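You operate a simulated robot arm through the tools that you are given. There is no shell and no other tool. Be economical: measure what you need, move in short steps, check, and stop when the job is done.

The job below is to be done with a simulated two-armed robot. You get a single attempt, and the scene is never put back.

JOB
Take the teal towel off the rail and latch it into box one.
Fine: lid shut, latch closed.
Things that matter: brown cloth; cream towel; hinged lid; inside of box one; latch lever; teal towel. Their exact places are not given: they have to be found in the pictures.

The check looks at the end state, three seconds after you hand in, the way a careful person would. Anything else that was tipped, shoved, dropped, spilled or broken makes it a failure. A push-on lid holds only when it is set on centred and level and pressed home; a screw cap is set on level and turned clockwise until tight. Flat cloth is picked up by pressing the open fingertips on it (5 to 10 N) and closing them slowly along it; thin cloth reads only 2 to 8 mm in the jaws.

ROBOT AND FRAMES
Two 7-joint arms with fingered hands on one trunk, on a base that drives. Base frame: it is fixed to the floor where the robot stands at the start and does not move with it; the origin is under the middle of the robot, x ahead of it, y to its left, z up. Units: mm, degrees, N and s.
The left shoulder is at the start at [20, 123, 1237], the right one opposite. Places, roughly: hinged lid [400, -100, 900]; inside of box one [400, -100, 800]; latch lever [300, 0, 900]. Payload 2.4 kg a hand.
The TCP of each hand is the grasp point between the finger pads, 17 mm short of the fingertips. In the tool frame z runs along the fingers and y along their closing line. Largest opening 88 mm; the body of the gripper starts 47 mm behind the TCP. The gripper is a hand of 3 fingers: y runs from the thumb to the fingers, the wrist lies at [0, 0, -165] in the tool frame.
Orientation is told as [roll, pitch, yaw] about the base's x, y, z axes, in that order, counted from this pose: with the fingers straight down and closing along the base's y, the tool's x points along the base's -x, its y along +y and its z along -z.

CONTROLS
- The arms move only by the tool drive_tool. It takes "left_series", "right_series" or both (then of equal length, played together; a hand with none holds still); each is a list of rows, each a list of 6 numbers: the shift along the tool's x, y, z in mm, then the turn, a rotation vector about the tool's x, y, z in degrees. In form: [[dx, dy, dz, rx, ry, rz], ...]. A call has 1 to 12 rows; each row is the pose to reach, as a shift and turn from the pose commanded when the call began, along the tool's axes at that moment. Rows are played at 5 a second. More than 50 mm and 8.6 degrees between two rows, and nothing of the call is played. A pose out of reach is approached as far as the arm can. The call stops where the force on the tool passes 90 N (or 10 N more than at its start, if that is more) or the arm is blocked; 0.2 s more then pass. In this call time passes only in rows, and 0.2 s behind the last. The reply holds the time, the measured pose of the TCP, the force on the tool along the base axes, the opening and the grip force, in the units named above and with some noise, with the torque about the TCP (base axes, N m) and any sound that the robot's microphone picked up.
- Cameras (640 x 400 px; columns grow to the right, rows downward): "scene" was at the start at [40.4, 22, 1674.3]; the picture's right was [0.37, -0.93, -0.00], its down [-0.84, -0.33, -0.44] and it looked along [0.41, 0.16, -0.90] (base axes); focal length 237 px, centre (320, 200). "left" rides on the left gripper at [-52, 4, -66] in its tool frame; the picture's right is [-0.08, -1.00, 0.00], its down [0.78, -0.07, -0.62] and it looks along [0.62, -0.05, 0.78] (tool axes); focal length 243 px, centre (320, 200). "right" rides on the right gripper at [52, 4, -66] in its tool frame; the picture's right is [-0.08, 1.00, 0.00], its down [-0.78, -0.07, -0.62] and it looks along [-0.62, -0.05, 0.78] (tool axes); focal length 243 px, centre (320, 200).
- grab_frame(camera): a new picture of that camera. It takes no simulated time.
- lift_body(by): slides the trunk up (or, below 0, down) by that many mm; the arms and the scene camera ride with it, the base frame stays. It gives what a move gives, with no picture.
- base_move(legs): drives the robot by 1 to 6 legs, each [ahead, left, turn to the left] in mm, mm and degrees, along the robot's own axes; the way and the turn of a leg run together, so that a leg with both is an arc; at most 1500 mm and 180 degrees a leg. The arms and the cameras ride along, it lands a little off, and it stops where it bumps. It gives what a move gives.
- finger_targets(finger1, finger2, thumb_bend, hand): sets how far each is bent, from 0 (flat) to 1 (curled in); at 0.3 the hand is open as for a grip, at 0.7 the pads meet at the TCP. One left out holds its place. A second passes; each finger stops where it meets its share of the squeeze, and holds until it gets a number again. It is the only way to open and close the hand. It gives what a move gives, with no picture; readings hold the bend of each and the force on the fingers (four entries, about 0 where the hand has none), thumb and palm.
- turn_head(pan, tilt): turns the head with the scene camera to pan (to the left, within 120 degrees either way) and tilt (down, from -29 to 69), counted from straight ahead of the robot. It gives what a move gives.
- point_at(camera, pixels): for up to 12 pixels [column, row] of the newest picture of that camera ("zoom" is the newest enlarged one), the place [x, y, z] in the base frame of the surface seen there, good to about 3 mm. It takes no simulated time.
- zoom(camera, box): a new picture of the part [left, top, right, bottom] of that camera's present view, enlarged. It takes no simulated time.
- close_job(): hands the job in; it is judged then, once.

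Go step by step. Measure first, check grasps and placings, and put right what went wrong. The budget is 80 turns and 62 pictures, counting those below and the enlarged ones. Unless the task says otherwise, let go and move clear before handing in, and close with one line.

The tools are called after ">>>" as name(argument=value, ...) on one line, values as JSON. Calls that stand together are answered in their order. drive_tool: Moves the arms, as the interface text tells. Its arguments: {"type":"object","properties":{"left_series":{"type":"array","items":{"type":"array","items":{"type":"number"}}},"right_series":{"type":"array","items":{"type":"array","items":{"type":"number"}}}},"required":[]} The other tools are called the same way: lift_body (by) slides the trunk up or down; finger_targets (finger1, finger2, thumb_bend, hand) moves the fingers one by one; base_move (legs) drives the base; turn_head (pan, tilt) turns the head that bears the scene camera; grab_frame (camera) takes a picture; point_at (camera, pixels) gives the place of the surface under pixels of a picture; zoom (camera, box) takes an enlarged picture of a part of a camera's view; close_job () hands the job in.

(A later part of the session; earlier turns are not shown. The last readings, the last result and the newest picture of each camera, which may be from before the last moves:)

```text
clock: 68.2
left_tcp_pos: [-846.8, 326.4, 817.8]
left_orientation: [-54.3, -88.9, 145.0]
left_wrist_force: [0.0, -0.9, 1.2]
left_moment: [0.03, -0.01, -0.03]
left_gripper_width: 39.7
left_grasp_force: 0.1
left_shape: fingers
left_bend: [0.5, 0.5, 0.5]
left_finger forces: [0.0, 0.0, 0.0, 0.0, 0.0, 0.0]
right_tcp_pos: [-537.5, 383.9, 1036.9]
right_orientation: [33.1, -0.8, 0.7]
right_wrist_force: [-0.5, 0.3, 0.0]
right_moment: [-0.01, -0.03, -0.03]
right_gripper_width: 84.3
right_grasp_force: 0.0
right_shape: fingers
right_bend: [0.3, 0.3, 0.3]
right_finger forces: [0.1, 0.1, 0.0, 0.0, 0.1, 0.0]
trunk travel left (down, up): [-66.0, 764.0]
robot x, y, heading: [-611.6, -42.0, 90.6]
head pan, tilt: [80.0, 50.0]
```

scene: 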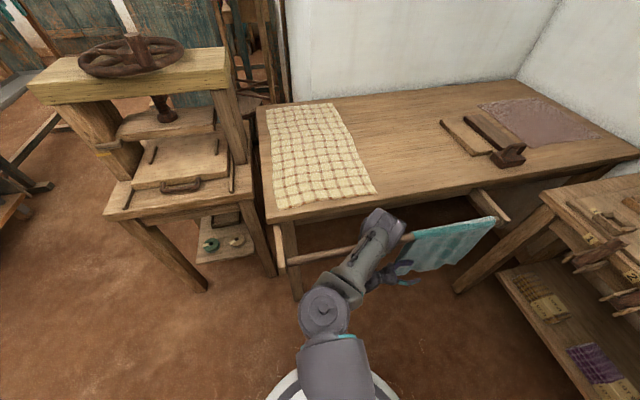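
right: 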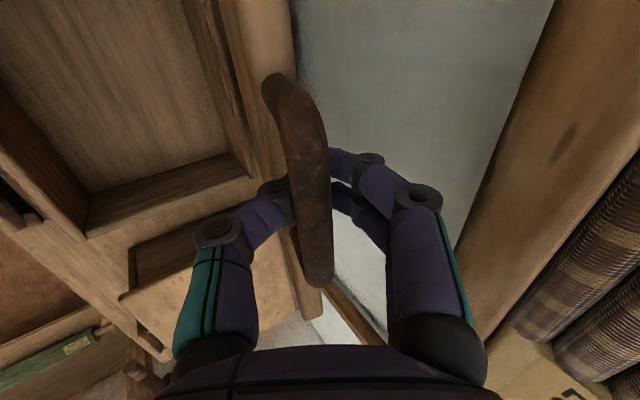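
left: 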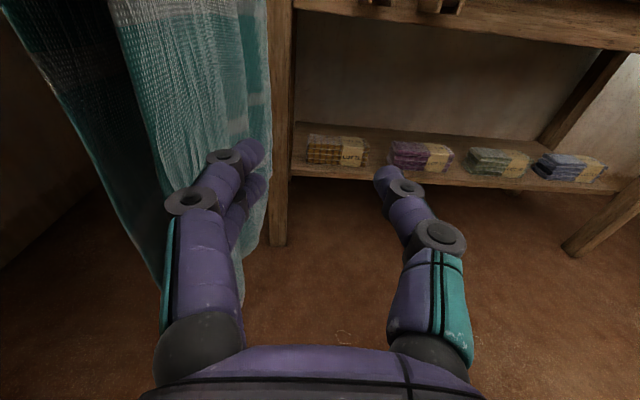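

Now facing the rail. Turn the left hand across to point along +x while drawing it in.

>>> drive_tool(left_series=[[0, -14, -6, 8.2, 0, 0], [0, -28, -12, 16.4, 0, 0], [0, -42, -18, 24.5, 0, 0], [0, -56, -24, 32.7, 0, 0], [0, -70, -30, 40.9, 0, 0], [0, -84, -36, 49, 0, 0], [0, -98, -42, 57.2, 0, 0], [0, -112, -48, 65.4, 0, 0], [0, -126, -54, 73.6, 0, 0], [0, -140, -60, 81.8, 0, 0], [0, -154, -66, 90, 0, 0]])

>>> base_move(legs=[[0, -340, 0]])

>>> turn_head(pan=15, tilt=60)

>>> grab_frame(camera="scene")

```text
clock: 70.6
left_tcp_pos: [-690.0, 262.5, 821.4]
left_orientation: [-144.4, -88.9, 145.0]
left_wrist_force: [0.1, 0.0, -0.1]
left_moment: [0.0, 0.01, 0.0]
left_gripper_width: 40.1
left_grasp_force: 0.1
left_shape: fingers
left_bend: [0.5, 0.5, 0.5]
left_finger forces: [0.0, 0.1, 0.1, 0.1, 0.0, 0.0]
right_tcp_pos: [-536.3, 383.7, 1036.6]
right_orientation: [33.1, -0.8, 0.8]
right_wrist_force: [0.3, 0.1, 0.3]
right_moment: [0.02, 0.03, -0.01]
right_gripper_width: 84.5
right_grasp_force: 0.0
right_shape: fingers
right_bend: [0.3, 0.3, 0.3]
right_finger forces: [0.1, 0.1, 0.1, 0.1, 0.0, 0.1]
trunk travel left (down, up): [-66.0, 764.0]
robot x, y, heading: [-613.1, -41.8, 90.5]
head pan, tilt: [80.0, 50.0]
```

```text
clock: 72.8
left_tcp_pos: [-359.3, 265.5, 821.8]
left_orientation: [-144.5, -89.0, 145.0]
left_wrist_force: [0.3, -0.4, -0.4]
left_moment: [0.01, -0.04, -0.03]
left_gripper_width: 39.9
left_grasp_force: 0.1
left_shape: fingers
left_bend: [0.5, 0.5, 0.5]
left_finger forces: [0.1, 0.0, 0.0, 0.0, 0.1, 0.1]
right_tcp_pos: [-204.3, 386.0, 1036.6]
right_orientation: [33.1, -0.8, 0.6]
right_wrist_force: [0.1, 0.1, 0.5]
right_moment: [0.0, -0.02, 0.01]
right_gripper_width: 84.3
right_grasp_force: 0.1
right_shape: fingers
right_bend: [0.3, 0.3, 0.3]
right_finger forces: [0.0, 0.0, 0.0, 0.0, 0.0, 0.0]
trunk travel left (down, up): [-66.0, 764.0]
robot x, y, heading: [-278.4, -32.7, 90.5]
head pan, tilt: [80.0, 50.0]
```

```text
clock: 74.2
left_tcp_pos: [-359.2, 265.1, 822.5]
left_orientation: [-144.4, -88.9, 145.0]
left_wrist_force: [0.7, 1.1, -0.1]
left_moment: [0.01, 0.02, 0.02]
left_gripper_width: 40.1
left_grasp_force: 0.0
left_shape: fingers
left_bend: [0.5, 0.5, 0.5]
left_finger forces: [0.0, 0.1, 0.0, 0.0, 0.1, 0.0]
right_tcp_pos: [-205.8, 386.6, 1036.5]
right_orientation: [33.1, -0.7, 0.6]
right_wrist_force: [-0.6, 0.2, 0.3]
right_moment: [0.01, 0.0, -0.02]
right_gripper_width: 84.3
right_grasp_force: 0.1
right_shape: fingers
right_bend: [0.3, 0.3, 0.3]
right_finger forces: [0.0, 0.0, 0.0, 0.0, 0.0, 0.0]
trunk travel left (down, up): [-66.0, 764.0]
robot x, y, heading: [-280.0, -35.1, 90.7]
head pan, tilt: [15.0, 60.0]
```

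```text
17 pictures are left
```

scene: 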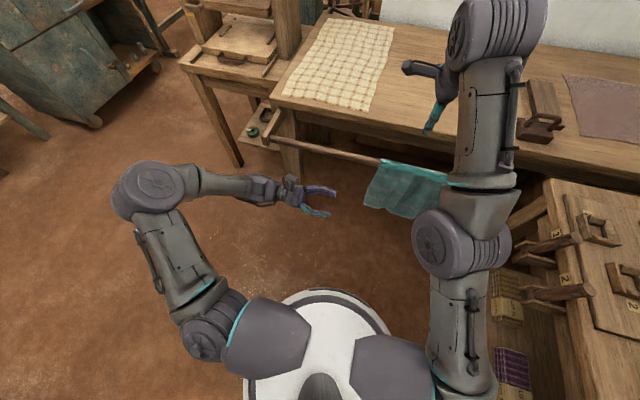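

Good view: the left hand points along +x, its elbow free. Advance the base 150, lower the hand to z ~625 and look at the towel's edge.

>>> base_move(legs=[[150, 0, 0]])

>>> finger_targets(hand="left", finger1=0.54, finger2=0.54, thumb_bend=0.45)

>>> drive_tool(left_series=[[40, 0, 0, 0, 0, 0], [80, 0, 0, 0, 0, 0], [120, 0, 0, 0, 0, 0], [160, 10, 0, 0, 0, 0], [200, 20, 0, 0, 0, 0], [200, 55, 0, 0, 0, 0]])

>>> grab_frame(camera="left")

```text
clock: 75.5
left_tcp_pos: [-363.2, 409.1, 821.3]
left_orientation: [-144.5, -88.9, 145.4]
left_wrist_force: [0.5, 0.1, 1.3]
left_moment: [-0.02, 0.01, -0.01]
left_gripper_width: 40.0
left_grasp_force: 0.1
left_shape: fingers
left_bend: [0.5, 0.5, 0.5]
left_finger forces: [0.1, 0.0, 0.0, 0.0, 0.0, 0.0]
right_tcp_pos: [-209.4, 530.3, 1037.0]
right_orientation: [33.2, -0.7, 0.9]
right_wrist_force: [0.5, -1.1, 0.6]
right_moment: [-0.01, 0.02, -0.04]
right_gripper_width: 84.3
right_grasp_force: 0.2
right_shape: fingers
right_bend: [0.3, 0.3, 0.3]
right_finger forces: [0.0, 0.1, 0.1, 0.0, 0.1, 0.0]
trunk travel left (down, up): [-66.0, 764.0]
robot x, y, heading: [-283.7, 107.5, 91.0]
head pan, tilt: [15.0, 60.0]
```

```text
clock: 76.5
left_tcp_pos: [-362.7, 410.7, 822.3]
left_orientation: [-144.6, -88.9, 145.5]
left_wrist_force: [0.0, -0.3, 0.1]
left_moment: [0.02, 0.01, -0.01]
left_gripper_width: 41.0
left_grasp_force: 0.0
left_shape: fingers
left_bend: [0.54, 0.54, 0.45]
left_finger forces: [0.0, 0.0, 0.1, 0.0, 0.0, 0.0]
right_tcp_pos: [-209.0, 531.0, 1037.0]
right_orientation: [33.1, -0.7, 1.0]
right_wrist_force: [0.7, -0.5, -0.8]
right_moment: [0.0, -0.01, 0.02]
right_gripper_width: 84.6
right_grasp_force: 0.1
right_shape: fingers
right_bend: [0.3, 0.3, 0.3]
right_finger forces: [0.0, 0.0, 0.1, 0.0, 0.0, 0.0]
trunk travel left (down, up): [-66.0, 764.0]
robot x, y, heading: [-281.1, 102.8, 90.6]
head pan, tilt: [15.0, 60.0]
```

```text
clock: 77.9
left_tcp_pos: [-359.3, 464.8, 621.6]
left_orientation: [-142.3, -88.8, 142.9]
left_wrist_force: [-0.1, 0.1, -0.3]
left_moment: [0.02, 0.04, 0.03]
left_gripper_width: 41.3
left_grasp_force: 0.0
left_shape: fingers
left_bend: [0.54, 0.54, 0.45]
left_finger forces: [0.1, 0.0, 0.0, 0.0, 0.0, 0.1]
right_tcp_pos: [-209.3, 530.3, 1036.0]
right_orientation: [33.1, -0.8, 0.9]
right_wrist_force: [-0.1, -0.2, -0.5]
right_moment: [0.01, 0.01, 0.02]
right_gripper_width: 84.3
right_grasp_force: 0.0
right_shape: fingers
right_bend: [0.3, 0.3, 0.3]
right_finger forces: [0.0, 0.0, 0.0, 0.1, 0.1, 0.0]
trunk travel left (down, up): [-66.0, 764.0]
robot x, y, heading: [-285.0, 105.0, 90.8]
head pan, tilt: [15.0, 60.0]
```

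```text
16 pictures are left
```

left: 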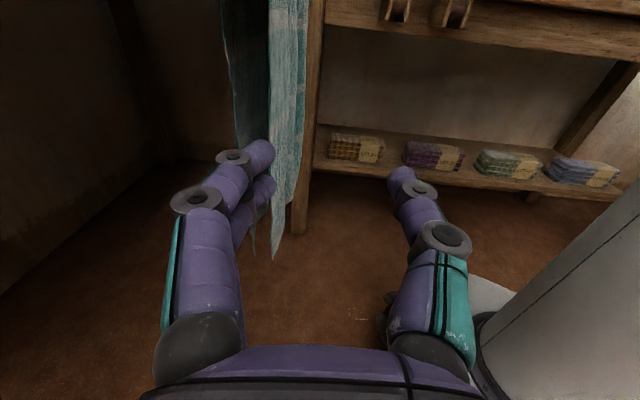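

The two layers are visible: near layer edge about col 270, far layer about col 235. Measure both edges.

>>> point_at(camera="left", pixels=[[272, 80], [285, 80], [276, 130], [276, 200], [274, 240], [235, 80], [232, 50], [242, 130], [252, 240], [300, 100], [250, 60], [262, 60]])

>>> zoom(camera="left", box=[180, 0, 360, 270])

```text
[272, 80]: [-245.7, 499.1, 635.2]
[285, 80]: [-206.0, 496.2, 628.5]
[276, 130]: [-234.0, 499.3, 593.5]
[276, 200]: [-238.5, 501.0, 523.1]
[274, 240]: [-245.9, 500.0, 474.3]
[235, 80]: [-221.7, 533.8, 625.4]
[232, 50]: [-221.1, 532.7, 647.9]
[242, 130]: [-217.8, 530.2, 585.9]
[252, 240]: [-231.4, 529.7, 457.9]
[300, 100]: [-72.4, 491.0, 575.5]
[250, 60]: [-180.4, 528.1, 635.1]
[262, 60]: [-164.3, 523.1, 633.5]
```

```text
1.48 times, centred on (270, 135) of left
```

zoom: 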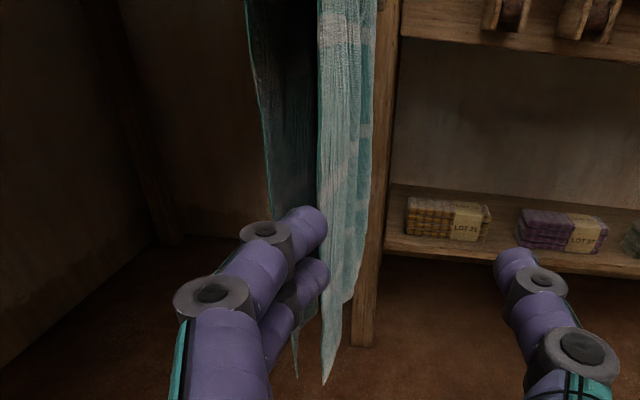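

Near layer at y 500, far layer at y 532, so fingers go into the gap. Set TCP y 492, z 640 and slide in along +x.

>>> drive_tool(left_series=[[-18, 27, 0, 0, 0, 0], [-18, 27, 40, 0, 0, 0], [-18, 27, 80, 0, 0, 0], [-18, 27, 110, 0, 0, 0], [-18, 27, 140, 0, 0, 0], [-18, 27, 166, 0, 0, 0]])

>>> grab_frame(camera="left")

```text
clock: 79.3
left_tcp_pos: [-193.1, 490.6, 640.3]
left_orientation: [-149.5, -88.9, 150.2]
left_wrist_force: [-3.8, -9.8, 1.0]
left_moment: [0.57, -0.19, 0.8]
left_gripper_width: 41.1
left_grasp_force: 0.1
left_shape: fingers
left_bend: [0.54, 0.54, 0.45]
left_finger forces: [0.0, 0.1, 0.0, 0.1, 0.1, 0.0]
right_tcp_pos: [-209.1, 529.8, 1037.4]
right_orientation: [33.1, -0.8, 0.9]
right_wrist_force: [-0.2, 0.0, 0.1]
right_moment: [0.03, -0.01, 0.0]
right_gripper_width: 84.2
right_grasp_force: 0.0
right_shape: fingers
right_bend: [0.3, 0.3, 0.3]
right_finger forces: [0.0, 0.1, 0.1, 0.0, 0.0, 0.0]
trunk travel left (down, up): [-66.0, 764.0]
robot x, y, heading: [-279.0, 104.7, 90.5]
head pan, tilt: [15.0, 60.0]
```

```text
14 pictures are left
```

left: 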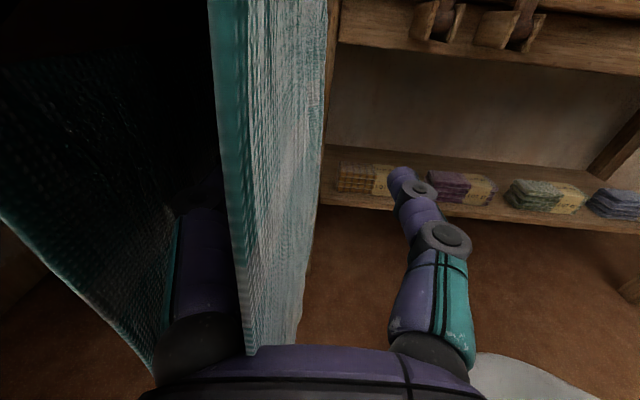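

The fingers are between the layers and the thumb is outside. Close on the near layer.

>>> finger_targets(hand="left", finger1=0.62, finger2=0.62, thumb_bend=0.62)

>>> finger_targets(hand="left", finger1=0.8, finger2=0.8, thumb_bend=0.8)

>>> drive_tool(left_series=[[0, -15, 0, 0, 0, 0], [0, -30, 0, 0, 0, 0], [-10, -50, 0, 0, 0, 0]])

>>> grab_frame(camera="left")

```text
clock: 80.3
left_tcp_pos: [-195.0, 491.0, 639.9]
left_orientation: [-147.5, -88.8, 148.3]
left_wrist_force: [-2.3, -14.2, -2.1]
left_moment: [0.87, -0.35, 1.25]
left_gripper_width: 14.2
left_grasp_force: 0.0
left_shape: fingers
left_bend: [0.62, 0.62, 0.62]
left_finger forces: [0.1, 0.1, 0.0, 0.0, 0.1, 0.1]
right_tcp_pos: [-210.0, 529.9, 1036.8]
right_orientation: [33.2, -0.8, 1.0]
right_wrist_force: [0.3, 0.6, -0.6]
right_moment: [0.01, 0.0, -0.02]
right_gripper_width: 84.3
right_grasp_force: 0.0
right_shape: fingers
right_bend: [0.3, 0.3, 0.3]
right_finger forces: [0.0, 0.0, 0.0, 0.1, 0.0, 0.0]
trunk travel left (down, up): [-66.0, 764.0]
robot x, y, heading: [-280.7, 106.3, 91.0]
head pan, tilt: [15.0, 60.0]
```

```text
clock: 81.3
left_tcp_pos: [-194.3, 490.7, 640.9]
left_orientation: [-147.1, -88.9, 148.1]
left_wrist_force: [-1.5, -18.2, -4.9]
left_moment: [1.02, -0.47, 1.46]
left_gripper_width: 0.0
left_grasp_force: 0.0
left_shape: fingers
left_bend: [0.77, 0.77, 0.71]
left_finger forces: [0.0, 0.0, 0.0, 0.0, 0.0, 0.0]
right_tcp_pos: [-209.3, 529.2, 1037.7]
right_orientation: [33.1, -0.9, 1.0]
right_wrist_force: [0.6, 0.1, -0.2]
right_moment: [0.0, 0.0, 0.01]
right_gripper_width: 84.3
right_grasp_force: 0.0
right_shape: fingers
right_bend: [0.3, 0.3, 0.3]
right_finger forces: [0.0, 0.0, 0.0, 0.0, 0.1, 0.1]
trunk travel left (down, up): [-66.0, 764.0]
robot x, y, heading: [-281.8, 106.7, 90.8]
head pan, tilt: [15.0, 60.0]
```

```text
clock: 82.1
left_tcp_pos: [-194.6, 440.0, 652.7]
left_orientation: [-143.5, -88.8, 144.4]
left_wrist_force: [0.8, 0.2, -0.4]
left_moment: [-0.05, 0.02, 0.02]
left_gripper_width: 0.0
left_grasp_force: 0.2
left_shape: fingers
left_bend: [0.77, 0.77, 0.71]
left_finger forces: [0.0, 0.0, 0.1, 0.0, 0.0, 0.1]
right_tcp_pos: [-210.0, 530.5, 1036.5]
right_orientation: [33.2, -0.9, 0.9]
right_wrist_force: [0.0, -0.2, 0.5]
right_moment: [-0.02, 0.0, -0.02]
right_gripper_width: 84.3
right_grasp_force: 0.1
right_shape: fingers
right_bend: [0.3, 0.3, 0.3]
right_finger forces: [0.1, 0.0, 0.1, 0.0, 0.1, 0.1]
trunk travel left (down, up): [-66.0, 764.0]
robot x, y, heading: [-284.1, 108.9, 91.0]
head pan, tilt: [15.0, 60.0]
```

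```text
13 pictures are left
```

left: 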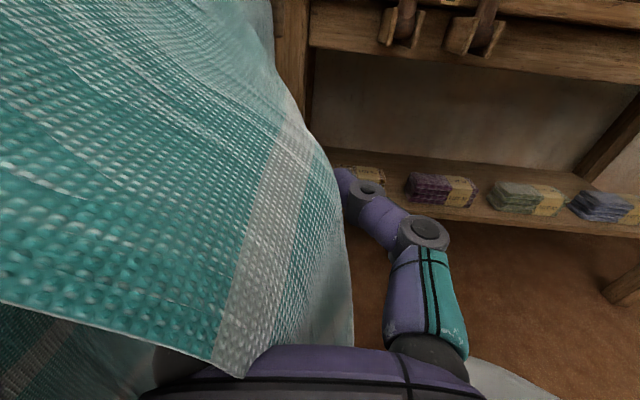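

Width reads 0 with no force; the bend may have overshot past the pads. Set all to 0.7 and read again.

>>> finger_targets(hand="left", finger1=0.69, finger2=0.69, thumb_bend=0.69)

>>> grab_frame(camera="scene")

```text
clock: 83.1
left_tcp_pos: [-194.0, 441.4, 651.7]
left_orientation: [-144.2, -88.9, 145.0]
left_wrist_force: [0.4, 0.4, -0.2]
left_moment: [0.01, 0.0, 0.02]
left_gripper_width: 0.4
left_grasp_force: 0.0
left_shape: fingers
left_bend: [0.69, 0.69, 0.69]
left_finger forces: [0.0, 0.0, 0.0, 0.0, 0.0, 0.0]
right_tcp_pos: [-209.6, 531.0, 1037.2]
right_orientation: [33.1, -0.8, 0.9]
right_wrist_force: [0.2, 0.6, -0.6]
right_moment: [0.01, -0.01, 0.03]
right_gripper_width: 84.5
right_grasp_force: 0.1
right_shape: fingers
right_bend: [0.3, 0.3, 0.3]
right_finger forces: [0.1, 0.1, 0.0, 0.0, 0.0, 0.0]
trunk travel left (down, up): [-66.0, 764.0]
robot x, y, heading: [-282.4, 106.4, 90.8]
head pan, tilt: [15.0, 60.0]
```

```text
12 pictures are left
```

scene: 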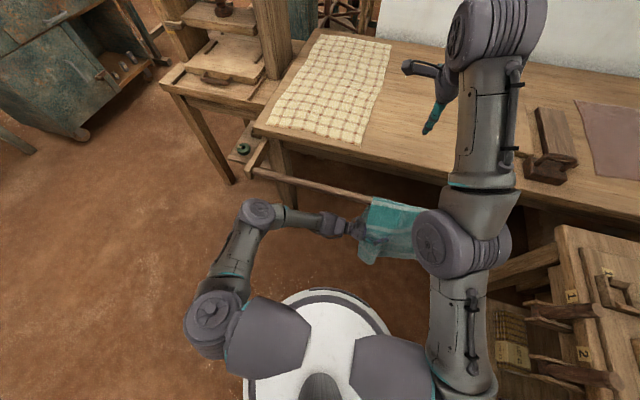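

The cloth follows the hand. Close firmly again and pull up and away to see whether it holds.

>>> finger_targets(hand="left", finger1=0.78, finger2=0.78, thumb_bend=0.78)

>>> drive_tool(left_series=[[-25, -25, 0, 0, 0, 0], [-50, -50, 0, 0, 0, 0], [-80, -75, 0, 0, 0, 0], [-110, -95, 0, 0, 0, 0]])

>>> grab_frame(camera="scene")

```text
clock: 84.1
left_tcp_pos: [-194.1, 439.9, 650.7]
left_orientation: [-144.1, -89.0, 145.1]
left_wrist_force: [-0.9, 0.4, 0.3]
left_moment: [0.01, -0.01, 0.0]
left_gripper_width: 0.5
left_grasp_force: 0.1
left_shape: fingers
left_bend: [0.74, 0.75, 0.72]
left_finger forces: [0.0, 0.1, 0.0, 0.0, 0.1, 0.0]
right_tcp_pos: [-209.1, 531.2, 1036.1]
right_orientation: [33.1, -0.8, 1.0]
right_wrist_force: [-0.2, 0.1, -0.3]
right_moment: [0.04, -0.03, 0.01]
right_gripper_width: 84.3
right_grasp_force: 0.0
right_shape: fingers
right_bend: [0.3, 0.3, 0.3]
right_finger forces: [0.0, 0.0, 0.0, 0.1, 0.0, 0.1]
trunk travel left (down, up): [-66.0, 764.0]
robot x, y, heading: [-281.8, 104.7, 90.9]
head pan, tilt: [15.0, 60.0]
```

```text
clock: 85.1
left_tcp_pos: [-194.0, 345.0, 762.4]
left_orientation: [-147.3, -88.9, 148.2]
left_wrist_force: [0.3, 0.2, -0.2]
left_moment: [-0.01, 0.01, 0.0]
left_gripper_width: 0.0
left_grasp_force: 0.1
left_shape: fingers
left_bend: [0.74, 0.75, 0.72]
left_finger forces: [0.0, 0.0, 0.0, 0.0, 0.0, 0.0]
right_tcp_pos: [-209.8, 530.9, 1037.4]
right_orientation: [33.1, -0.8, 0.9]
right_wrist_force: [0.5, 0.7, 0.3]
right_moment: [-0.02, -0.02, 0.02]
right_gripper_width: 84.1
right_grasp_force: 0.1
right_shape: fingers
right_bend: [0.3, 0.3, 0.3]
right_finger forces: [0.0, 0.0, 0.1, 0.0, 0.1, 0.1]
trunk travel left (down, up): [-66.0, 764.0]
robot x, y, heading: [-281.6, 105.9, 90.9]
head pan, tilt: [15.0, 60.0]
```

```text
11 pictures are left
```

scene: 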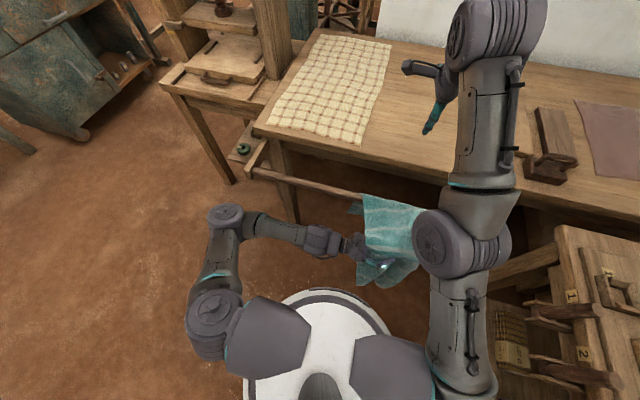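

The cloth is held: it spans from the rail up to the hand. Keep pulling: trunk up 220 and base back 200.

>>> lift_body(by=240)

>>> base_move(legs=[[-220, 0, 0]])

>>> grab_frame(camera="scene")

```text
clock: 87.6
left_tcp_pos: [-193.1, 345.5, 1002.2]
left_orientation: [-144.2, -89.0, 145.0]
left_wrist_force: [-0.3, 0.5, 0.0]
left_moment: [0.01, -0.01, -0.04]
left_gripper_width: 0.1
left_grasp_force: 0.1
left_shape: fingers
left_bend: [0.75, 0.75, 0.72]
left_finger forces: [0.0, 0.0, 0.1, 0.0, 0.0, 0.0]
right_tcp_pos: [-209.0, 530.1, 1276.5]
right_orientation: [33.1, -0.8, 0.9]
right_wrist_force: [-0.8, 0.5, 1.0]
right_moment: [0.03, 0.0, -0.03]
right_gripper_width: 84.3
right_grasp_force: 0.0
right_shape: fingers
right_bend: [0.3, 0.3, 0.3]
right_finger forces: [0.0, 0.0, 0.0, 0.0, 0.0, 0.1]
trunk travel left (down, up): [-306.0, 524.0]
robot x, y, heading: [-280.5, 106.1, 91.0]
head pan, tilt: [15.0, 60.0]
```

```text
clock: 89.3
left_tcp_pos: [-190.7, 129.2, 1000.9]
left_orientation: [-146.4, -89.0, 147.5]
left_wrist_force: [-0.6, -0.7, -0.9]
left_moment: [-0.02, -0.01, 0.0]
left_gripper_width: 0.0
left_grasp_force: 0.1
left_shape: fingers
left_bend: [0.75, 0.75, 0.72]
left_finger forces: [0.1, 0.0, 0.1, 0.0, 0.1, 0.0]
right_tcp_pos: [-207.5, 314.6, 1277.2]
right_orientation: [33.1, -0.8, 1.1]
right_wrist_force: [-0.2, 0.5, 0.0]
right_moment: [0.0, -0.01, 0.01]
right_gripper_width: 84.1
right_grasp_force: 0.0
right_shape: fingers
right_bend: [0.3, 0.3, 0.3]
right_finger forces: [0.0, 0.0, 0.0, 0.0, 0.0, 0.1]
trunk travel left (down, up): [-306.0, 524.0]
robot x, y, heading: [-279.8, -108.7, 90.9]
head pan, tilt: [15.0, 60.0]
```

```text
10 pictures are left
```

scene: 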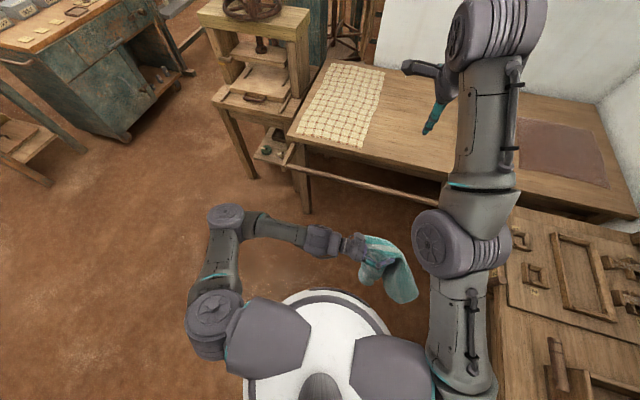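

The towel is off the rail and held. Tuck the right arm back and aside, raise the trunk so the towel clears the boxes, and turn to face the bench.

>>> drive_tool(right_series=[[-30, -20, -13, 0, 0, 0], [-60, -40, -26, 0, 0, 0], [-90, -60, -39, 0, 0, 0], [-120, -80, -52, 0, 0, 0], [-150, -100, -65, 0, 0, 0], [-180, -115, -75, 0, 0, 0]])

>>> lift_body(by=280)

>>> base_move(legs=[[0, 0, -91]])

>>> drive_tool(left_series=[[0, 0, 0, 0, 8.2, 0], [0, 0, 0, 0, 16.4, 0], [0, 0, 0, 0, 24.5, 0], [0, 0, 0, 0, 32.7, 0], [0, 0, 0, 0, 40.9, 0], [0, 0, 0, 0, 49, 0], [0, 0, 0, 0, 57.2, 0], [0, 0, 0, 0, 65.4, 0], [0, 0, 0, 0, 73.6, 0], [0, 0, 0, 0, 81.8, 0], [0, 0, 0, 0, 90, 0]])

>>> turn_head(pan=0, tilt=62)

>>> grab_frame(camera="scene")

```text
clock: 90.7
left_tcp_pos: [-191.2, 130.0, 1001.4]
left_orientation: [-144.2, -88.8, 145.2]
left_wrist_force: [0.4, 0.2, -0.6]
left_moment: [-0.03, 0.0, -0.04]
left_gripper_width: 0.0
left_grasp_force: 0.2
left_shape: fingers
left_bend: [0.75, 0.75, 0.72]
left_finger forces: [0.1, 0.0, 0.0, 0.0, 0.0, 0.0]
right_tcp_pos: [-9.4, 244.0, 1339.7]
right_orientation: [33.0, -0.8, 1.1]
right_wrist_force: [-0.3, -0.2, 0.3]
right_moment: [0.02, 0.02, -0.01]
right_gripper_width: 84.1
right_grasp_force: 0.0
right_shape: fingers
right_bend: [0.3, 0.3, 0.3]
right_finger forces: [0.1, 0.1, 0.0, 0.0, 0.0, 0.1]
right hand out of reach, approached as far as the arm can: row 1, 2, 3, 4, 5, 6
trunk travel left (down, up): [-306.0, 524.0]
robot x, y, heading: [-281.4, -108.3, 91.0]
head pan, tilt: [15.0, 60.0]
```

```text
clock: 93.5
left_tcp_pos: [-191.3, 130.3, 1281.1]
left_orientation: [-144.5, -88.8, 145.6]
left_wrist_force: [-0.1, -0.3, -0.3]
left_moment: [0.01, 0.02, -0.01]
left_gripper_width: 0.0
left_grasp_force: 0.1
left_shape: fingers
left_bend: [0.75, 0.75, 0.72]
left_finger forces: [0.0, 0.1, 0.1, 0.0, 0.1, 0.0]
right_tcp_pos: [-10.2, 243.2, 1619.4]
right_orientation: [33.0, -0.8, 1.1]
right_wrist_force: [-0.7, -0.5, 0.0]
right_moment: [-0.02, -0.01, -0.02]
right_gripper_width: 84.4
right_grasp_force: 0.1
right_shape: fingers
right_bend: [0.3, 0.3, 0.3]
right_finger forces: [0.1, 0.0, 0.0, 0.1, 0.1, 0.0]
trunk travel left (down, up): [-586.0, 244.0]
robot x, y, heading: [-275.7, -108.7, 91.1]
head pan, tilt: [15.0, 60.0]
```

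```text
clock: 97.8
left_tcp_pos: [-41.3, -200.8, 1280.6]
left_orientation: [-144.6, -89.0, 54.4]
left_wrist_force: [0.1, 0.2, -0.3]
left_moment: [0.05, 0.01, 0.0]
left_gripper_width: 0.1
left_grasp_force: 0.1
left_shape: fingers
left_bend: [0.75, 0.75, 0.72]
left_finger forces: [0.1, 0.0, 0.1, 0.1, 0.0, 0.0]
right_tcp_pos: [67.2, -383.7, 1620.0]
right_orientation: [32.9, -0.8, -90.0]
right_wrist_force: [0.0, -0.1, 0.3]
right_moment: [-0.03, 0.04, 0.03]
right_gripper_width: 84.3
right_grasp_force: 0.1
right_shape: fingers
right_bend: [0.3, 0.3, 0.3]
right_finger forces: [0.0, 0.0, 0.0, 0.1, 0.0, 0.1]
trunk travel left (down, up): [-586.0, 244.0]
robot x, y, heading: [-277.6, -105.0, -0.2]
head pan, tilt: [15.0, 60.0]
```

```text
clock: 100.2
left_tcp_pos: [-41.1, -202.4, 1280.0]
left_orientation: [-0.6, -0.8, -90.2]
left_wrist_force: [0.7, -0.6, -0.5]
left_moment: [0.01, -0.01, -0.03]
left_gripper_width: 0.0
left_grasp_force: 0.1
left_shape: fingers
left_bend: [0.75, 0.75, 0.72]
left_finger forces: [0.0, 0.1, 0.0, 0.0, 0.0, 0.0]
right_tcp_pos: [67.2, -386.4, 1619.8]
right_orientation: [33.0, -0.7, -90.2]
right_wrist_force: [-0.7, 1.6, 0.6]
right_moment: [0.0, 0.0, -0.03]
right_gripper_width: 84.4
right_grasp_force: 0.2
right_shape: fingers
right_bend: [0.3, 0.3, 0.3]
right_finger forces: [0.0, 0.1, 0.1, 0.0, 0.1, 0.0]
trunk travel left (down, up): [-586.0, 244.0]
robot x, y, heading: [-278.1, -109.2, -0.3]
head pan, tilt: [15.0, 60.0]
```

```text
clock: 101.0
left_tcp_pos: [-41.5, -200.8, 1281.6]
left_orientation: [-0.6, -1.0, -90.2]
left_wrist_force: [0.0, 0.0, -0.6]
left_moment: [0.01, 0.01, -0.03]
left_gripper_width: 0.0
left_grasp_force: 0.1
left_shape: fingers
left_bend: [0.75, 0.75, 0.72]
left_finger forces: [0.0, 0.0, 0.0, 0.1, 0.2, 0.0]
right_tcp_pos: [67.2, -384.6, 1620.1]
right_orientation: [33.1, -0.8, -90.1]
right_wrist_force: [-0.2, 0.5, 0.4]
right_moment: [0.01, 0.04, -0.03]
right_gripper_width: 84.5
right_grasp_force: 0.0
right_shape: fingers
right_bend: [0.3, 0.3, 0.3]
right_finger forces: [0.0, 0.0, 0.1, 0.0, 0.0, 0.0]
trunk travel left (down, up): [-586.0, 244.0]
robot x, y, heading: [-277.4, -110.7, -0.1]
head pan, tilt: [0.0, 62.0]
```

```text
9 pictures are left
```

scene: 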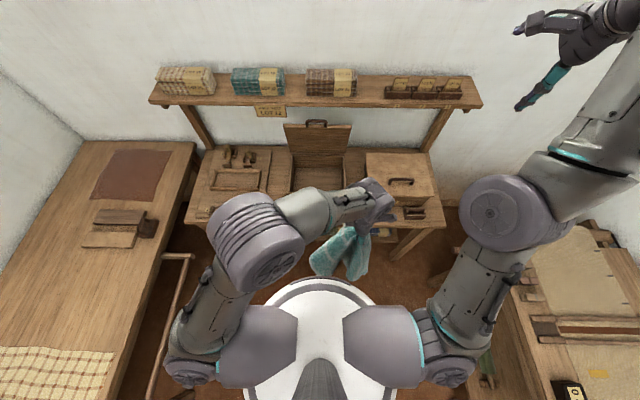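

The towel hangs neatly at (345,250). Measure its lowest points before carrying it over the box.

>>> point_at(camera="scene", pixels=[[325, 270], [355, 272], [365, 262], [318, 262], [345, 250], [316, 125], [345, 130], [300, 185], [345, 185]])

>>> base_move(legs=[[280, 60, 0]])

>>> drive_tool(left_series=[[10, 40, 0, 0, 0, 0], [20, 80, 0, 0, 0, 0], [30, 115, 0, 0, 0, 0], [44, 150, 0, 0, 0, 0]])

>>> grab_frame(camera="scene")

```text
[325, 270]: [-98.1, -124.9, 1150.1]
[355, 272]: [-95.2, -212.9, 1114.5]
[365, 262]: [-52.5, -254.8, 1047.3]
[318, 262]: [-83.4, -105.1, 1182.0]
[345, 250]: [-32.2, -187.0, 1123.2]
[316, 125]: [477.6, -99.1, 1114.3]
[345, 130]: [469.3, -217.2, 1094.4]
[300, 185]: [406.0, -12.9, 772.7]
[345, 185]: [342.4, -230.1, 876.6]
```

```text
clock: 103.0
left_tcp_pos: [243.5, -142.2, 1281.5]
left_orientation: [-0.7, -0.9, -90.0]
left_wrist_force: [-0.1, -0.4, -0.9]
left_moment: [-0.01, 0.02, 0.02]
left_gripper_width: 0.0
left_grasp_force: 0.1
left_shape: fingers
left_bend: [0.75, 0.75, 0.72]
left_finger forces: [0.0, 0.0, 0.1, 0.0, 0.1, 0.1]
right_tcp_pos: [353.7, -325.5, 1619.1]
right_orientation: [33.0, -0.9, -90.0]
right_wrist_force: [0.5, 0.4, 0.4]
right_moment: [0.03, -0.03, -0.04]
right_gripper_width: 84.3
right_grasp_force: 0.0
right_shape: fingers
right_bend: [0.3, 0.3, 0.3]
right_finger forces: [0.0, 0.1, 0.1, 0.0, 0.0, 0.1]
trunk travel left (down, up): [-586.0, 244.0]
robot x, y, heading: [5.3, -53.4, 0.0]
head pan, tilt: [0.0, 62.0]
```

```text
clock: 104.0
left_tcp_pos: [390.0, -98.1, 1277.2]
left_orientation: [-0.7, -0.8, -90.1]
left_wrist_force: [0.3, 0.1, 0.1]
left_moment: [0.01, 0.01, 0.0]
left_gripper_width: 0.1
left_grasp_force: 0.0
left_shape: fingers
left_bend: [0.75, 0.75, 0.72]
left_finger forces: [0.0, 0.1, 0.0, 0.0, 0.1, 0.0]
right_tcp_pos: [353.2, -325.0, 1618.9]
right_orientation: [32.9, -0.7, -90.1]
right_wrist_force: [0.2, -0.3, -0.6]
right_moment: [0.02, -0.03, 0.0]
right_gripper_width: 84.1
right_grasp_force: 0.3
right_shape: fingers
right_bend: [0.3, 0.3, 0.3]
right_finger forces: [0.0, 0.1, 0.0, 0.0, 0.1, 0.0]
trunk travel left (down, up): [-586.0, 244.0]
robot x, y, heading: [4.2, -49.6, -0.3]
head pan, tilt: [0.0, 62.0]
```

```text
8 pictures are left
```

scene: 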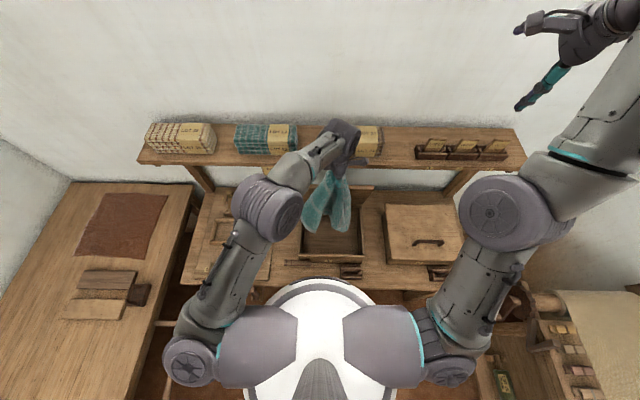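

The towel hangs over the box. Shift 12 mm forward and lower 330 mm by trunk, then look.

>>> drive_tool(left_series=[[0, 12, 0, 0, 0, 0]])

>>> lift_body(by=-360)

>>> grab_frame(camera="scene")

>>> point_at(camera="scene", pixels=[[320, 200], [340, 230], [300, 230], [370, 220], [330, 250], [350, 190]])

```text
clock: 104.3
left_tcp_pos: [402.4, -99.3, 1276.9]
left_orientation: [-0.7, -0.9, -90.0]
left_wrist_force: [-0.1, -0.2, -0.7]
left_moment: [-0.04, -0.01, 0.01]
left_gripper_width: 0.2
left_grasp_force: 0.1
left_shape: fingers
left_bend: [0.75, 0.75, 0.72]
left_finger forces: [0.0, 0.0, 0.1, 0.0, 0.0, 0.0]
right_tcp_pos: [353.7, -325.7, 1618.1]
right_orientation: [32.9, -0.9, -89.9]
right_wrist_force: [0.2, 0.8, -0.5]
right_moment: [0.02, 0.01, -0.01]
right_gripper_width: 84.2
right_grasp_force: 0.1
right_shape: fingers
right_bend: [0.3, 0.3, 0.3]
right_finger forces: [0.0, 0.1, 0.1, 0.0, 0.0, 0.1]
trunk travel left (down, up): [-586.0, 244.0]
robot x, y, heading: [5.7, -52.9, -0.0]
head pan, tilt: [0.0, 62.0]
```

```text
clock: 107.8
left_tcp_pos: [401.7, -98.8, 917.3]
left_orientation: [-0.5, -0.9, -90.0]
left_wrist_force: [-0.1, 0.4, 0.0]
left_moment: [0.03, -0.03, 0.01]
left_gripper_width: 0.0
left_grasp_force: 0.0
left_shape: fingers
left_bend: [0.75, 0.75, 0.72]
left_finger forces: [0.0, 0.0, 0.1, 0.1, 0.0, 0.0]
right_tcp_pos: [351.9, -325.0, 1260.1]
right_orientation: [33.0, -0.8, -90.0]
right_wrist_force: [-0.4, -0.3, 0.2]
right_moment: [-0.03, 0.0, -0.01]
right_gripper_width: 84.2
right_grasp_force: 0.0
right_shape: fingers
right_bend: [0.3, 0.3, 0.3]
right_finger forces: [0.0, 0.0, 0.1, 0.0, 0.1, 0.0]
trunk travel left (down, up): [-226.0, 604.0]
robot x, y, heading: [8.4, -48.8, -0.0]
head pan, tilt: [0.0, 62.0]
```

```text
7 pictures are left
```

scene: 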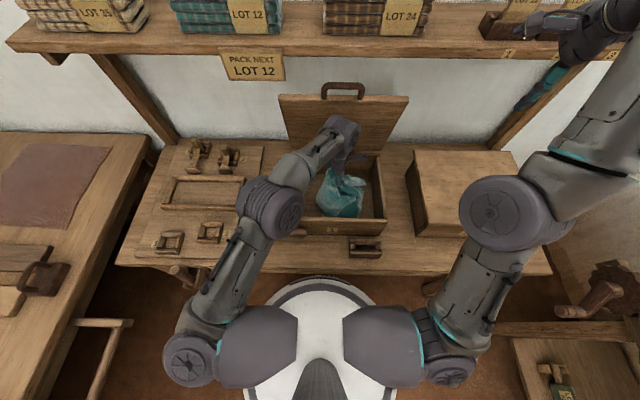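

```text
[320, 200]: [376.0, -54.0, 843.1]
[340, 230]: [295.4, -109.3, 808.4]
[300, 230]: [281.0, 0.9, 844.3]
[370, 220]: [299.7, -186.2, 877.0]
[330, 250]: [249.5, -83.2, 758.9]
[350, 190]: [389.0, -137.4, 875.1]
```

The towel is inside the box walls. Lower 55 mm more, open the hand, and rise.

>>> lift_body(by=-60)

>>> finger_targets(hand="left", finger1=0.45, finger2=0.45, thumb_bend=0.45)

>>> lift_body(by=120)

>>> drive_tool(left_series=[[30, -30, -20, 0, 0, 0], [60, -60, -40, 0, 0, 0], [95, -90, -55, 0, 0, 0], [130, -120, -60, 0, 0, 0]])

>>> zoom(camera="scene", box=[230, 60, 440, 290])

```text
clock: 108.8
left_tcp_pos: [400.9, -98.4, 856.9]
left_orientation: [-0.6, -1.0, -90.0]
left_wrist_force: [0.5, 0.4, 0.0]
left_moment: [-0.02, -0.01, 0.01]
left_gripper_width: 0.0
left_grasp_force: 0.0
left_shape: fingers
left_bend: [0.75, 0.75, 0.72]
left_finger forces: [0.0, 0.0, 0.0, 0.0, 0.0, 0.0]
right_tcp_pos: [350.7, -325.9, 1200.7]
right_orientation: [33.0, -0.9, -90.1]
right_wrist_force: [-0.1, 0.3, 0.4]
right_moment: [0.0, -0.03, -0.01]
right_gripper_width: 84.5
right_grasp_force: 0.1
right_shape: fingers
right_bend: [0.3, 0.3, 0.3]
right_finger forces: [0.0, 0.1, 0.1, 0.0, 0.1, 0.1]
trunk travel left (down, up): [-166.0, 664.0]
robot x, y, heading: [7.2, -48.5, -0.1]
head pan, tilt: [0.0, 62.0]
```

```text
clock: 109.8
left_tcp_pos: [400.6, -98.7, 857.9]
left_orientation: [-0.7, -0.9, -90.0]
left_wrist_force: [-0.2, 0.6, 1.1]
left_moment: [0.01, 0.0, 0.03]
left_gripper_width: 50.7
left_grasp_force: 0.1
left_shape: fingers
left_bend: [0.45, 0.45, 0.45]
left_finger forces: [0.0, 0.0, 0.0, 0.0, 0.1, 0.0]
right_tcp_pos: [352.1, -325.7, 1199.9]
right_orientation: [33.1, -0.8, -89.9]
right_wrist_force: [0.2, -0.5, 0.3]
right_moment: [-0.01, 0.01, 0.04]
right_gripper_width: 84.5
right_grasp_force: 0.1
right_shape: fingers
right_bend: [0.3, 0.3, 0.3]
right_finger forces: [0.1, 0.1, 0.1, 0.0, 0.0, 0.0]
trunk travel left (down, up): [-166.0, 664.0]
robot x, y, heading: [6.6, -49.4, -0.2]
head pan, tilt: [0.0, 62.0]
```

```text
clock: 111.3
left_tcp_pos: [403.7, -98.2, 976.1]
left_orientation: [-0.8, -0.9, -90.0]
left_wrist_force: [-0.5, -0.3, 0.7]
left_moment: [0.02, 0.0, -0.02]
left_gripper_width: 50.3
left_grasp_force: 0.0
left_shape: fingers
left_bend: [0.45, 0.45, 0.45]
left_finger forces: [0.0, 0.1, 0.0, 0.0, 0.0, 0.0]
right_tcp_pos: [353.6, -325.2, 1319.5]
right_orientation: [33.0, -0.8, -90.1]
right_wrist_force: [0.1, -0.7, -0.7]
right_moment: [-0.03, -0.02, -0.01]
right_gripper_width: 84.6
right_grasp_force: 0.0
right_shape: fingers
right_bend: [0.3, 0.3, 0.3]
right_finger forces: [0.0, 0.1, 0.0, 0.1, 0.0, 0.0]
trunk travel left (down, up): [-286.0, 544.0]
robot x, y, heading: [4.0, -53.3, -0.2]
head pan, tilt: [0.0, 62.0]
```

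```text
clock: 112.3
left_tcp_pos: [285.2, 33.0, 1037.2]
left_orientation: [-0.5, -1.0, -90.1]
left_wrist_force: [-0.4, -0.5, 0.4]
left_moment: [0.01, -0.02, 0.01]
left_gripper_width: 50.8
left_grasp_force: 0.2
left_shape: fingers
left_bend: [0.45, 0.45, 0.45]
left_finger forces: [0.0, 0.0, 0.0, 0.1, 0.1, 0.1]
right_tcp_pos: [352.5, -324.9, 1319.7]
right_orientation: [33.0, -0.8, -90.1]
right_wrist_force: [0.1, 0.7, 0.3]
right_moment: [0.0, 0.01, -0.01]
right_gripper_width: 84.2
right_grasp_force: 0.1
right_shape: fingers
right_bend: [0.3, 0.3, 0.3]
right_finger forces: [0.0, 0.0, 0.0, 0.1, 0.0, 0.0]
trunk travel left (down, up): [-286.0, 544.0]
robot x, y, heading: [4.9, -55.7, -0.4]
head pan, tilt: [0.0, 62.0]
```

```text
1.74 times, centred on (335, 175) of scene
```

zoom: 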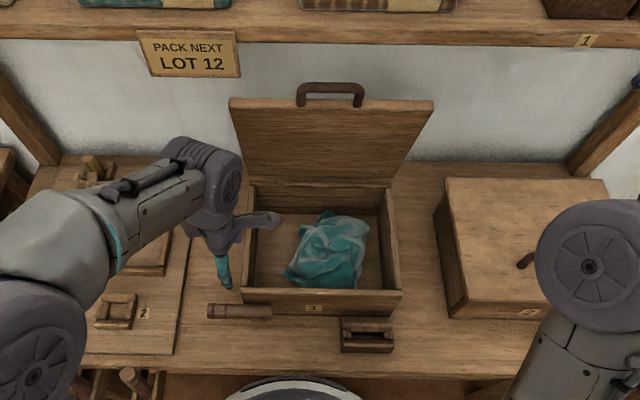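

The towel is bundled fully inside. Measure its height and the handle bar's place for closing.

>>> point_at(camera="zoom", pixels=[[330, 88], [303, 92], [358, 92], [330, 220], [345, 225], [305, 270], [350, 275], [330, 250], [330, 105], [430, 103]])

>>> drive_tool(left_series=[[30, -30, 0, 0, 0, 0], [60, -60, 0, 0, 0, 0], [100, -70, 0, 0, 0, 0], [140, -80, 0, 0, 0, 0], [180, -90, 0, 0, 0, 0]])

```text
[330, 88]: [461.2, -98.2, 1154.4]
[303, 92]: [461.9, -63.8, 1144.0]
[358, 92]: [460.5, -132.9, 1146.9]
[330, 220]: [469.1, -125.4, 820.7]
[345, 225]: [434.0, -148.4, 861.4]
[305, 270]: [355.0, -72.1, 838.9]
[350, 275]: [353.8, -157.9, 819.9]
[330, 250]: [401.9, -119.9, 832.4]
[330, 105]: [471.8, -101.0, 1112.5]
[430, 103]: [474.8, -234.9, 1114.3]
```

```text
clock: 113.5
left_tcp_pos: [192.3, 211.7, 1033.3]
left_orientation: [-0.5, -0.9, -89.9]
left_wrist_force: [0.4, 0.5, 0.2]
left_moment: [-0.03, 0.03, 0.0]
left_gripper_width: 51.2
left_grasp_force: 0.0
left_shape: fingers
left_bend: [0.45, 0.45, 0.45]
left_finger forces: [0.0, 0.1, 0.1, 0.0, 0.0, 0.0]
right_tcp_pos: [350.9, -325.5, 1321.3]
right_orientation: [32.9, -0.8, -90.0]
right_wrist_force: [0.6, -0.5, -0.6]
right_moment: [-0.01, -0.03, 0.04]
right_gripper_width: 84.1
right_grasp_force: 0.0
right_shape: fingers
right_bend: [0.3, 0.3, 0.3]
right_finger forces: [0.1, 0.1, 0.0, 0.0, 0.0, 0.1]
trunk travel left (down, up): [-286.0, 544.0]
robot x, y, heading: [3.4, -50.7, -0.1]
head pan, tilt: [0.0, 62.0]
```

Towel top is at z 861, below the lid. Bring the right hand (same tilt as before) to the handle bar at [462,-98,1147].

>>> lift_body(by=-100)

>>> drive_tool(right_series=[[35, 0, 0, 0, 0, 0], [75, 8, 5, 0, 0, 0], [115, 18, 12, 0, 0, 0], [155, 30, 20, 0, 0, 0], [192, 42, 28, 0, 0, 0], [228, 52, 34, 0, 0, 0]])

>>> drive_tool(right_series=[[0, 0, 30, 0, 0, 0], [0, 0, 60, 0, 0, 0], [0, 0, 88, 0, 0, 0]])

>>> zoom(camera="scene", box=[230, 60, 440, 290])

```text
clock: 114.9
left_tcp_pos: [192.3, 211.5, 932.0]
left_orientation: [-0.6, -0.9, -90.0]
left_wrist_force: [-0.4, 0.4, -0.8]
left_moment: [0.02, -0.03, 0.0]
left_gripper_width: 50.8
left_grasp_force: 0.0
left_shape: fingers
left_bend: [0.45, 0.45, 0.45]
left_finger forces: [0.0, 0.0, 0.0, 0.1, 0.0, 0.0]
right_tcp_pos: [352.2, -326.2, 1220.0]
right_orientation: [33.1, -0.7, -90.0]
right_wrist_force: [0.1, 0.3, 0.6]
right_moment: [-0.03, -0.02, 0.01]
right_gripper_width: 84.0
right_grasp_force: 0.0
right_shape: fingers
right_bend: [0.3, 0.3, 0.3]
right_finger forces: [0.0, 0.0, 0.1, 0.0, 0.0, 0.1]
trunk travel left (down, up): [-186.0, 644.0]
robot x, y, heading: [7.7, -50.7, -0.4]
head pan, tilt: [0.0, 62.0]
```

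```text
clock: 116.3
left_tcp_pos: [192.5, 210.6, 933.2]
left_orientation: [-0.6, -0.9, -90.1]
left_wrist_force: [-0.3, -0.1, -0.9]
left_moment: [0.01, 0.0, 0.0]
left_gripper_width: 50.9
left_grasp_force: 0.1
left_shape: fingers
left_bend: [0.45, 0.45, 0.45]
left_finger forces: [0.0, 0.0, 0.0, 0.0, 0.1, 0.0]
right_tcp_pos: [382.4, -128.9, 1197.1]
right_orientation: [33.0, -0.7, -89.9]
right_wrist_force: [-0.6, -0.7, -0.4]
right_moment: [0.0, -0.02, 0.02]
right_gripper_width: 84.1
right_grasp_force: 0.0
right_shape: fingers
right_bend: [0.3, 0.3, 0.3]
right_finger forces: [0.0, 0.0, 0.1, 0.0, 0.1, 0.0]
right hand out of reach, approached as far as the arm can: row 1, 4, 5, 6
trunk travel left (down, up): [-186.0, 644.0]
robot x, y, heading: [2.4, -52.9, -0.2]
head pan, tilt: [0.0, 62.0]
```

```text
clock: 117.1
left_tcp_pos: [192.5, 211.6, 932.5]
left_orientation: [-0.6, -0.9, -90.0]
left_wrist_force: [-0.1, 0.5, -0.4]
left_moment: [-0.01, -0.01, 0.0]
left_gripper_width: 50.8
left_grasp_force: 0.0
left_shape: fingers
left_bend: [0.45, 0.45, 0.45]
left_finger forces: [0.0, 0.0, 0.1, 0.0, 0.0, 0.0]
right_tcp_pos: [427.2, -128.0, 1124.8]
right_orientation: [33.1, -0.7, -90.1]
right_wrist_force: [-0.3, -1.4, 4.0]
right_moment: [0.04, -0.17, -0.06]
right_gripper_width: 88.8
right_grasp_force: 1.9
right_shape: fingers
right_bend: [0.26, 0.28, 0.3]
right_finger forces: [2.4, 1.6, 0.1, 0.1, 0.1, 0.1]
trunk travel left (down, up): [-186.0, 644.0]
robot x, y, heading: [5.9, -54.5, -0.1]
head pan, tilt: [0.0, 62.0]
```

```text
1.74 times, centred on (335, 175) of scene
```

zoom: 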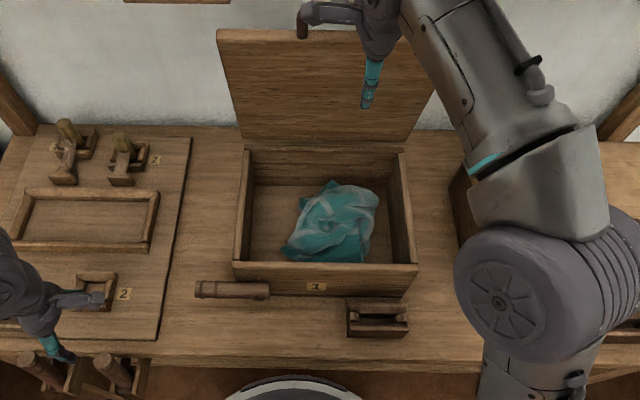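

The arm ran short and the fingers touched the lid's edge lightly. Retract, raise the trunk 100, shift the base 35 ahead and 31 left, then try again.

>>> drive_tool(right_series=[[0, 0, -30, 0, 0, 0], [0, 0, -60, 0, 0, 0], [0, 0, -88, 0, 0, 0]])

>>> lift_body(by=100)

>>> base_move(legs=[[32, 31, 0]])

```text
clock: 117.9
left_tcp_pos: [193.3, 210.7, 932.2]
left_orientation: [-0.7, -1.0, -90.0]
left_wrist_force: [0.3, -0.2, 0.3]
left_moment: [0.02, 0.03, 0.01]
left_gripper_width: 50.9
left_grasp_force: 0.0
left_shape: fingers
left_bend: [0.45, 0.45, 0.45]
left_finger forces: [0.0, 0.0, 0.0, 0.0, 0.1, 0.1]
right_tcp_pos: [380.7, -126.0, 1197.1]
right_orientation: [32.9, -0.7, -89.9]
right_wrist_force: [-0.7, 0.8, -0.6]
right_moment: [0.03, 0.06, 0.02]
right_gripper_width: 84.9
right_grasp_force: 0.1
right_shape: fingers
right_bend: [0.3, 0.3, 0.3]
right_finger forces: [0.0, 0.0, 0.0, 0.0, 0.1, 0.0]
trunk travel left (down, up): [-186.0, 644.0]
robot x, y, heading: [7.6, -53.1, -0.2]
head pan, tilt: [0.0, 62.0]
```

```text
clock: 119.2
left_tcp_pos: [192.2, 212.5, 1032.5]
left_orientation: [-0.6, -0.9, -90.0]
left_wrist_force: [-0.3, -0.1, -0.3]
left_moment: [0.02, 0.01, -0.01]
left_gripper_width: 51.0
left_grasp_force: 0.0
left_shape: fingers
left_bend: [0.45, 0.45, 0.45]
left_finger forces: [0.0, 0.1, 0.1, 0.0, 0.0, 0.0]
right_tcp_pos: [380.8, -127.4, 1297.3]
right_orientation: [33.0, -0.8, -90.1]
right_wrist_force: [-0.3, 0.5, 0.2]
right_moment: [-0.01, 0.02, 0.02]
right_gripper_width: 84.8
right_grasp_force: 0.1
right_shape: fingers
right_bend: [0.3, 0.3, 0.3]
right_finger forces: [0.0, 0.0, 0.1, 0.1, 0.0, 0.0]
trunk travel left (down, up): [-286.0, 544.0]
robot x, y, heading: [3.2, -50.0, -0.0]
head pan, tilt: [0.0, 62.0]
```

```text
clock: 120.1
left_tcp_pos: [226.1, 243.2, 1031.7]
left_orientation: [-0.8, -1.1, -90.0]
left_wrist_force: [0.3, -0.7, -0.1]
left_moment: [0.01, 0.02, -0.04]
left_gripper_width: 50.9
left_grasp_force: 0.0
left_shape: fingers
left_bend: [0.45, 0.45, 0.45]
left_finger forces: [0.0, 0.0, 0.0, 0.0, 0.0, 0.1]
right_tcp_pos: [413.9, -94.5, 1297.0]
right_orientation: [33.0, -0.8, -90.0]
right_wrist_force: [0.5, -0.8, -0.4]
right_moment: [-0.01, 0.0, -0.02]
right_gripper_width: 84.7
right_grasp_force: 0.1
right_shape: fingers
right_bend: [0.3, 0.3, 0.3]
right_finger forces: [0.1, 0.1, 0.1, 0.0, 0.0, 0.1]
trunk travel left (down, up): [-286.0, 544.0]
robot x, y, heading: [42.1, -20.1, -0.1]
head pan, tilt: [0.0, 62.0]
```

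Now lower onto the bar.

>>> drive_tool(right_series=[[0, -20, 30, 0, 0, 0], [0, -42, 60, 0, 0, 0], [0, -42, 92, 0, 0, 0], [0, -42, 124, 0, 0, 0], [0, -42, 150, 0, 0, 0]])

>>> zoom(camera="scene", box=[230, 0, 440, 200])

```text
clock: 121.3
left_tcp_pos: [222.6, 242.9, 1033.0]
left_orientation: [-0.5, -0.9, -90.0]
left_wrist_force: [0.2, -0.5, -0.2]
left_moment: [-0.01, 0.0, 0.02]
left_gripper_width: 50.8
left_grasp_force: 0.1
left_shape: fingers
left_bend: [0.45, 0.45, 0.45]
left_finger forces: [0.1, 0.1, 0.0, 0.0, 0.0, 0.0]
right_tcp_pos: [512.0, -77.5, 1182.9]
right_orientation: [33.3, -0.6, -90.0]
right_wrist_force: [-3.4, -0.7, 6.0]
right_moment: [0.02, -0.38, -0.03]
right_gripper_width: 88.6
right_grasp_force: 2.9
right_shape: fingers
right_bend: [0.26, 0.26, 0.3]
right_finger forces: [3.0, 3.1, 0.0, 0.1, 0.0, 0.0]
right hand out of reach, approached as far as the arm can: row 1, 2, 3, 4, 5
trunk travel left (down, up): [-286.0, 544.0]
robot x, y, heading: [39.7, -21.9, 0.2]
head pan, tilt: [0.0, 62.0]
```

```text
2.00 times, centred on (335, 100) of scene
```

zoom: 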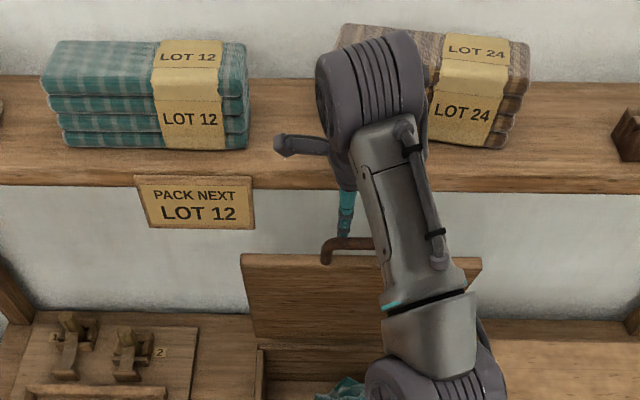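

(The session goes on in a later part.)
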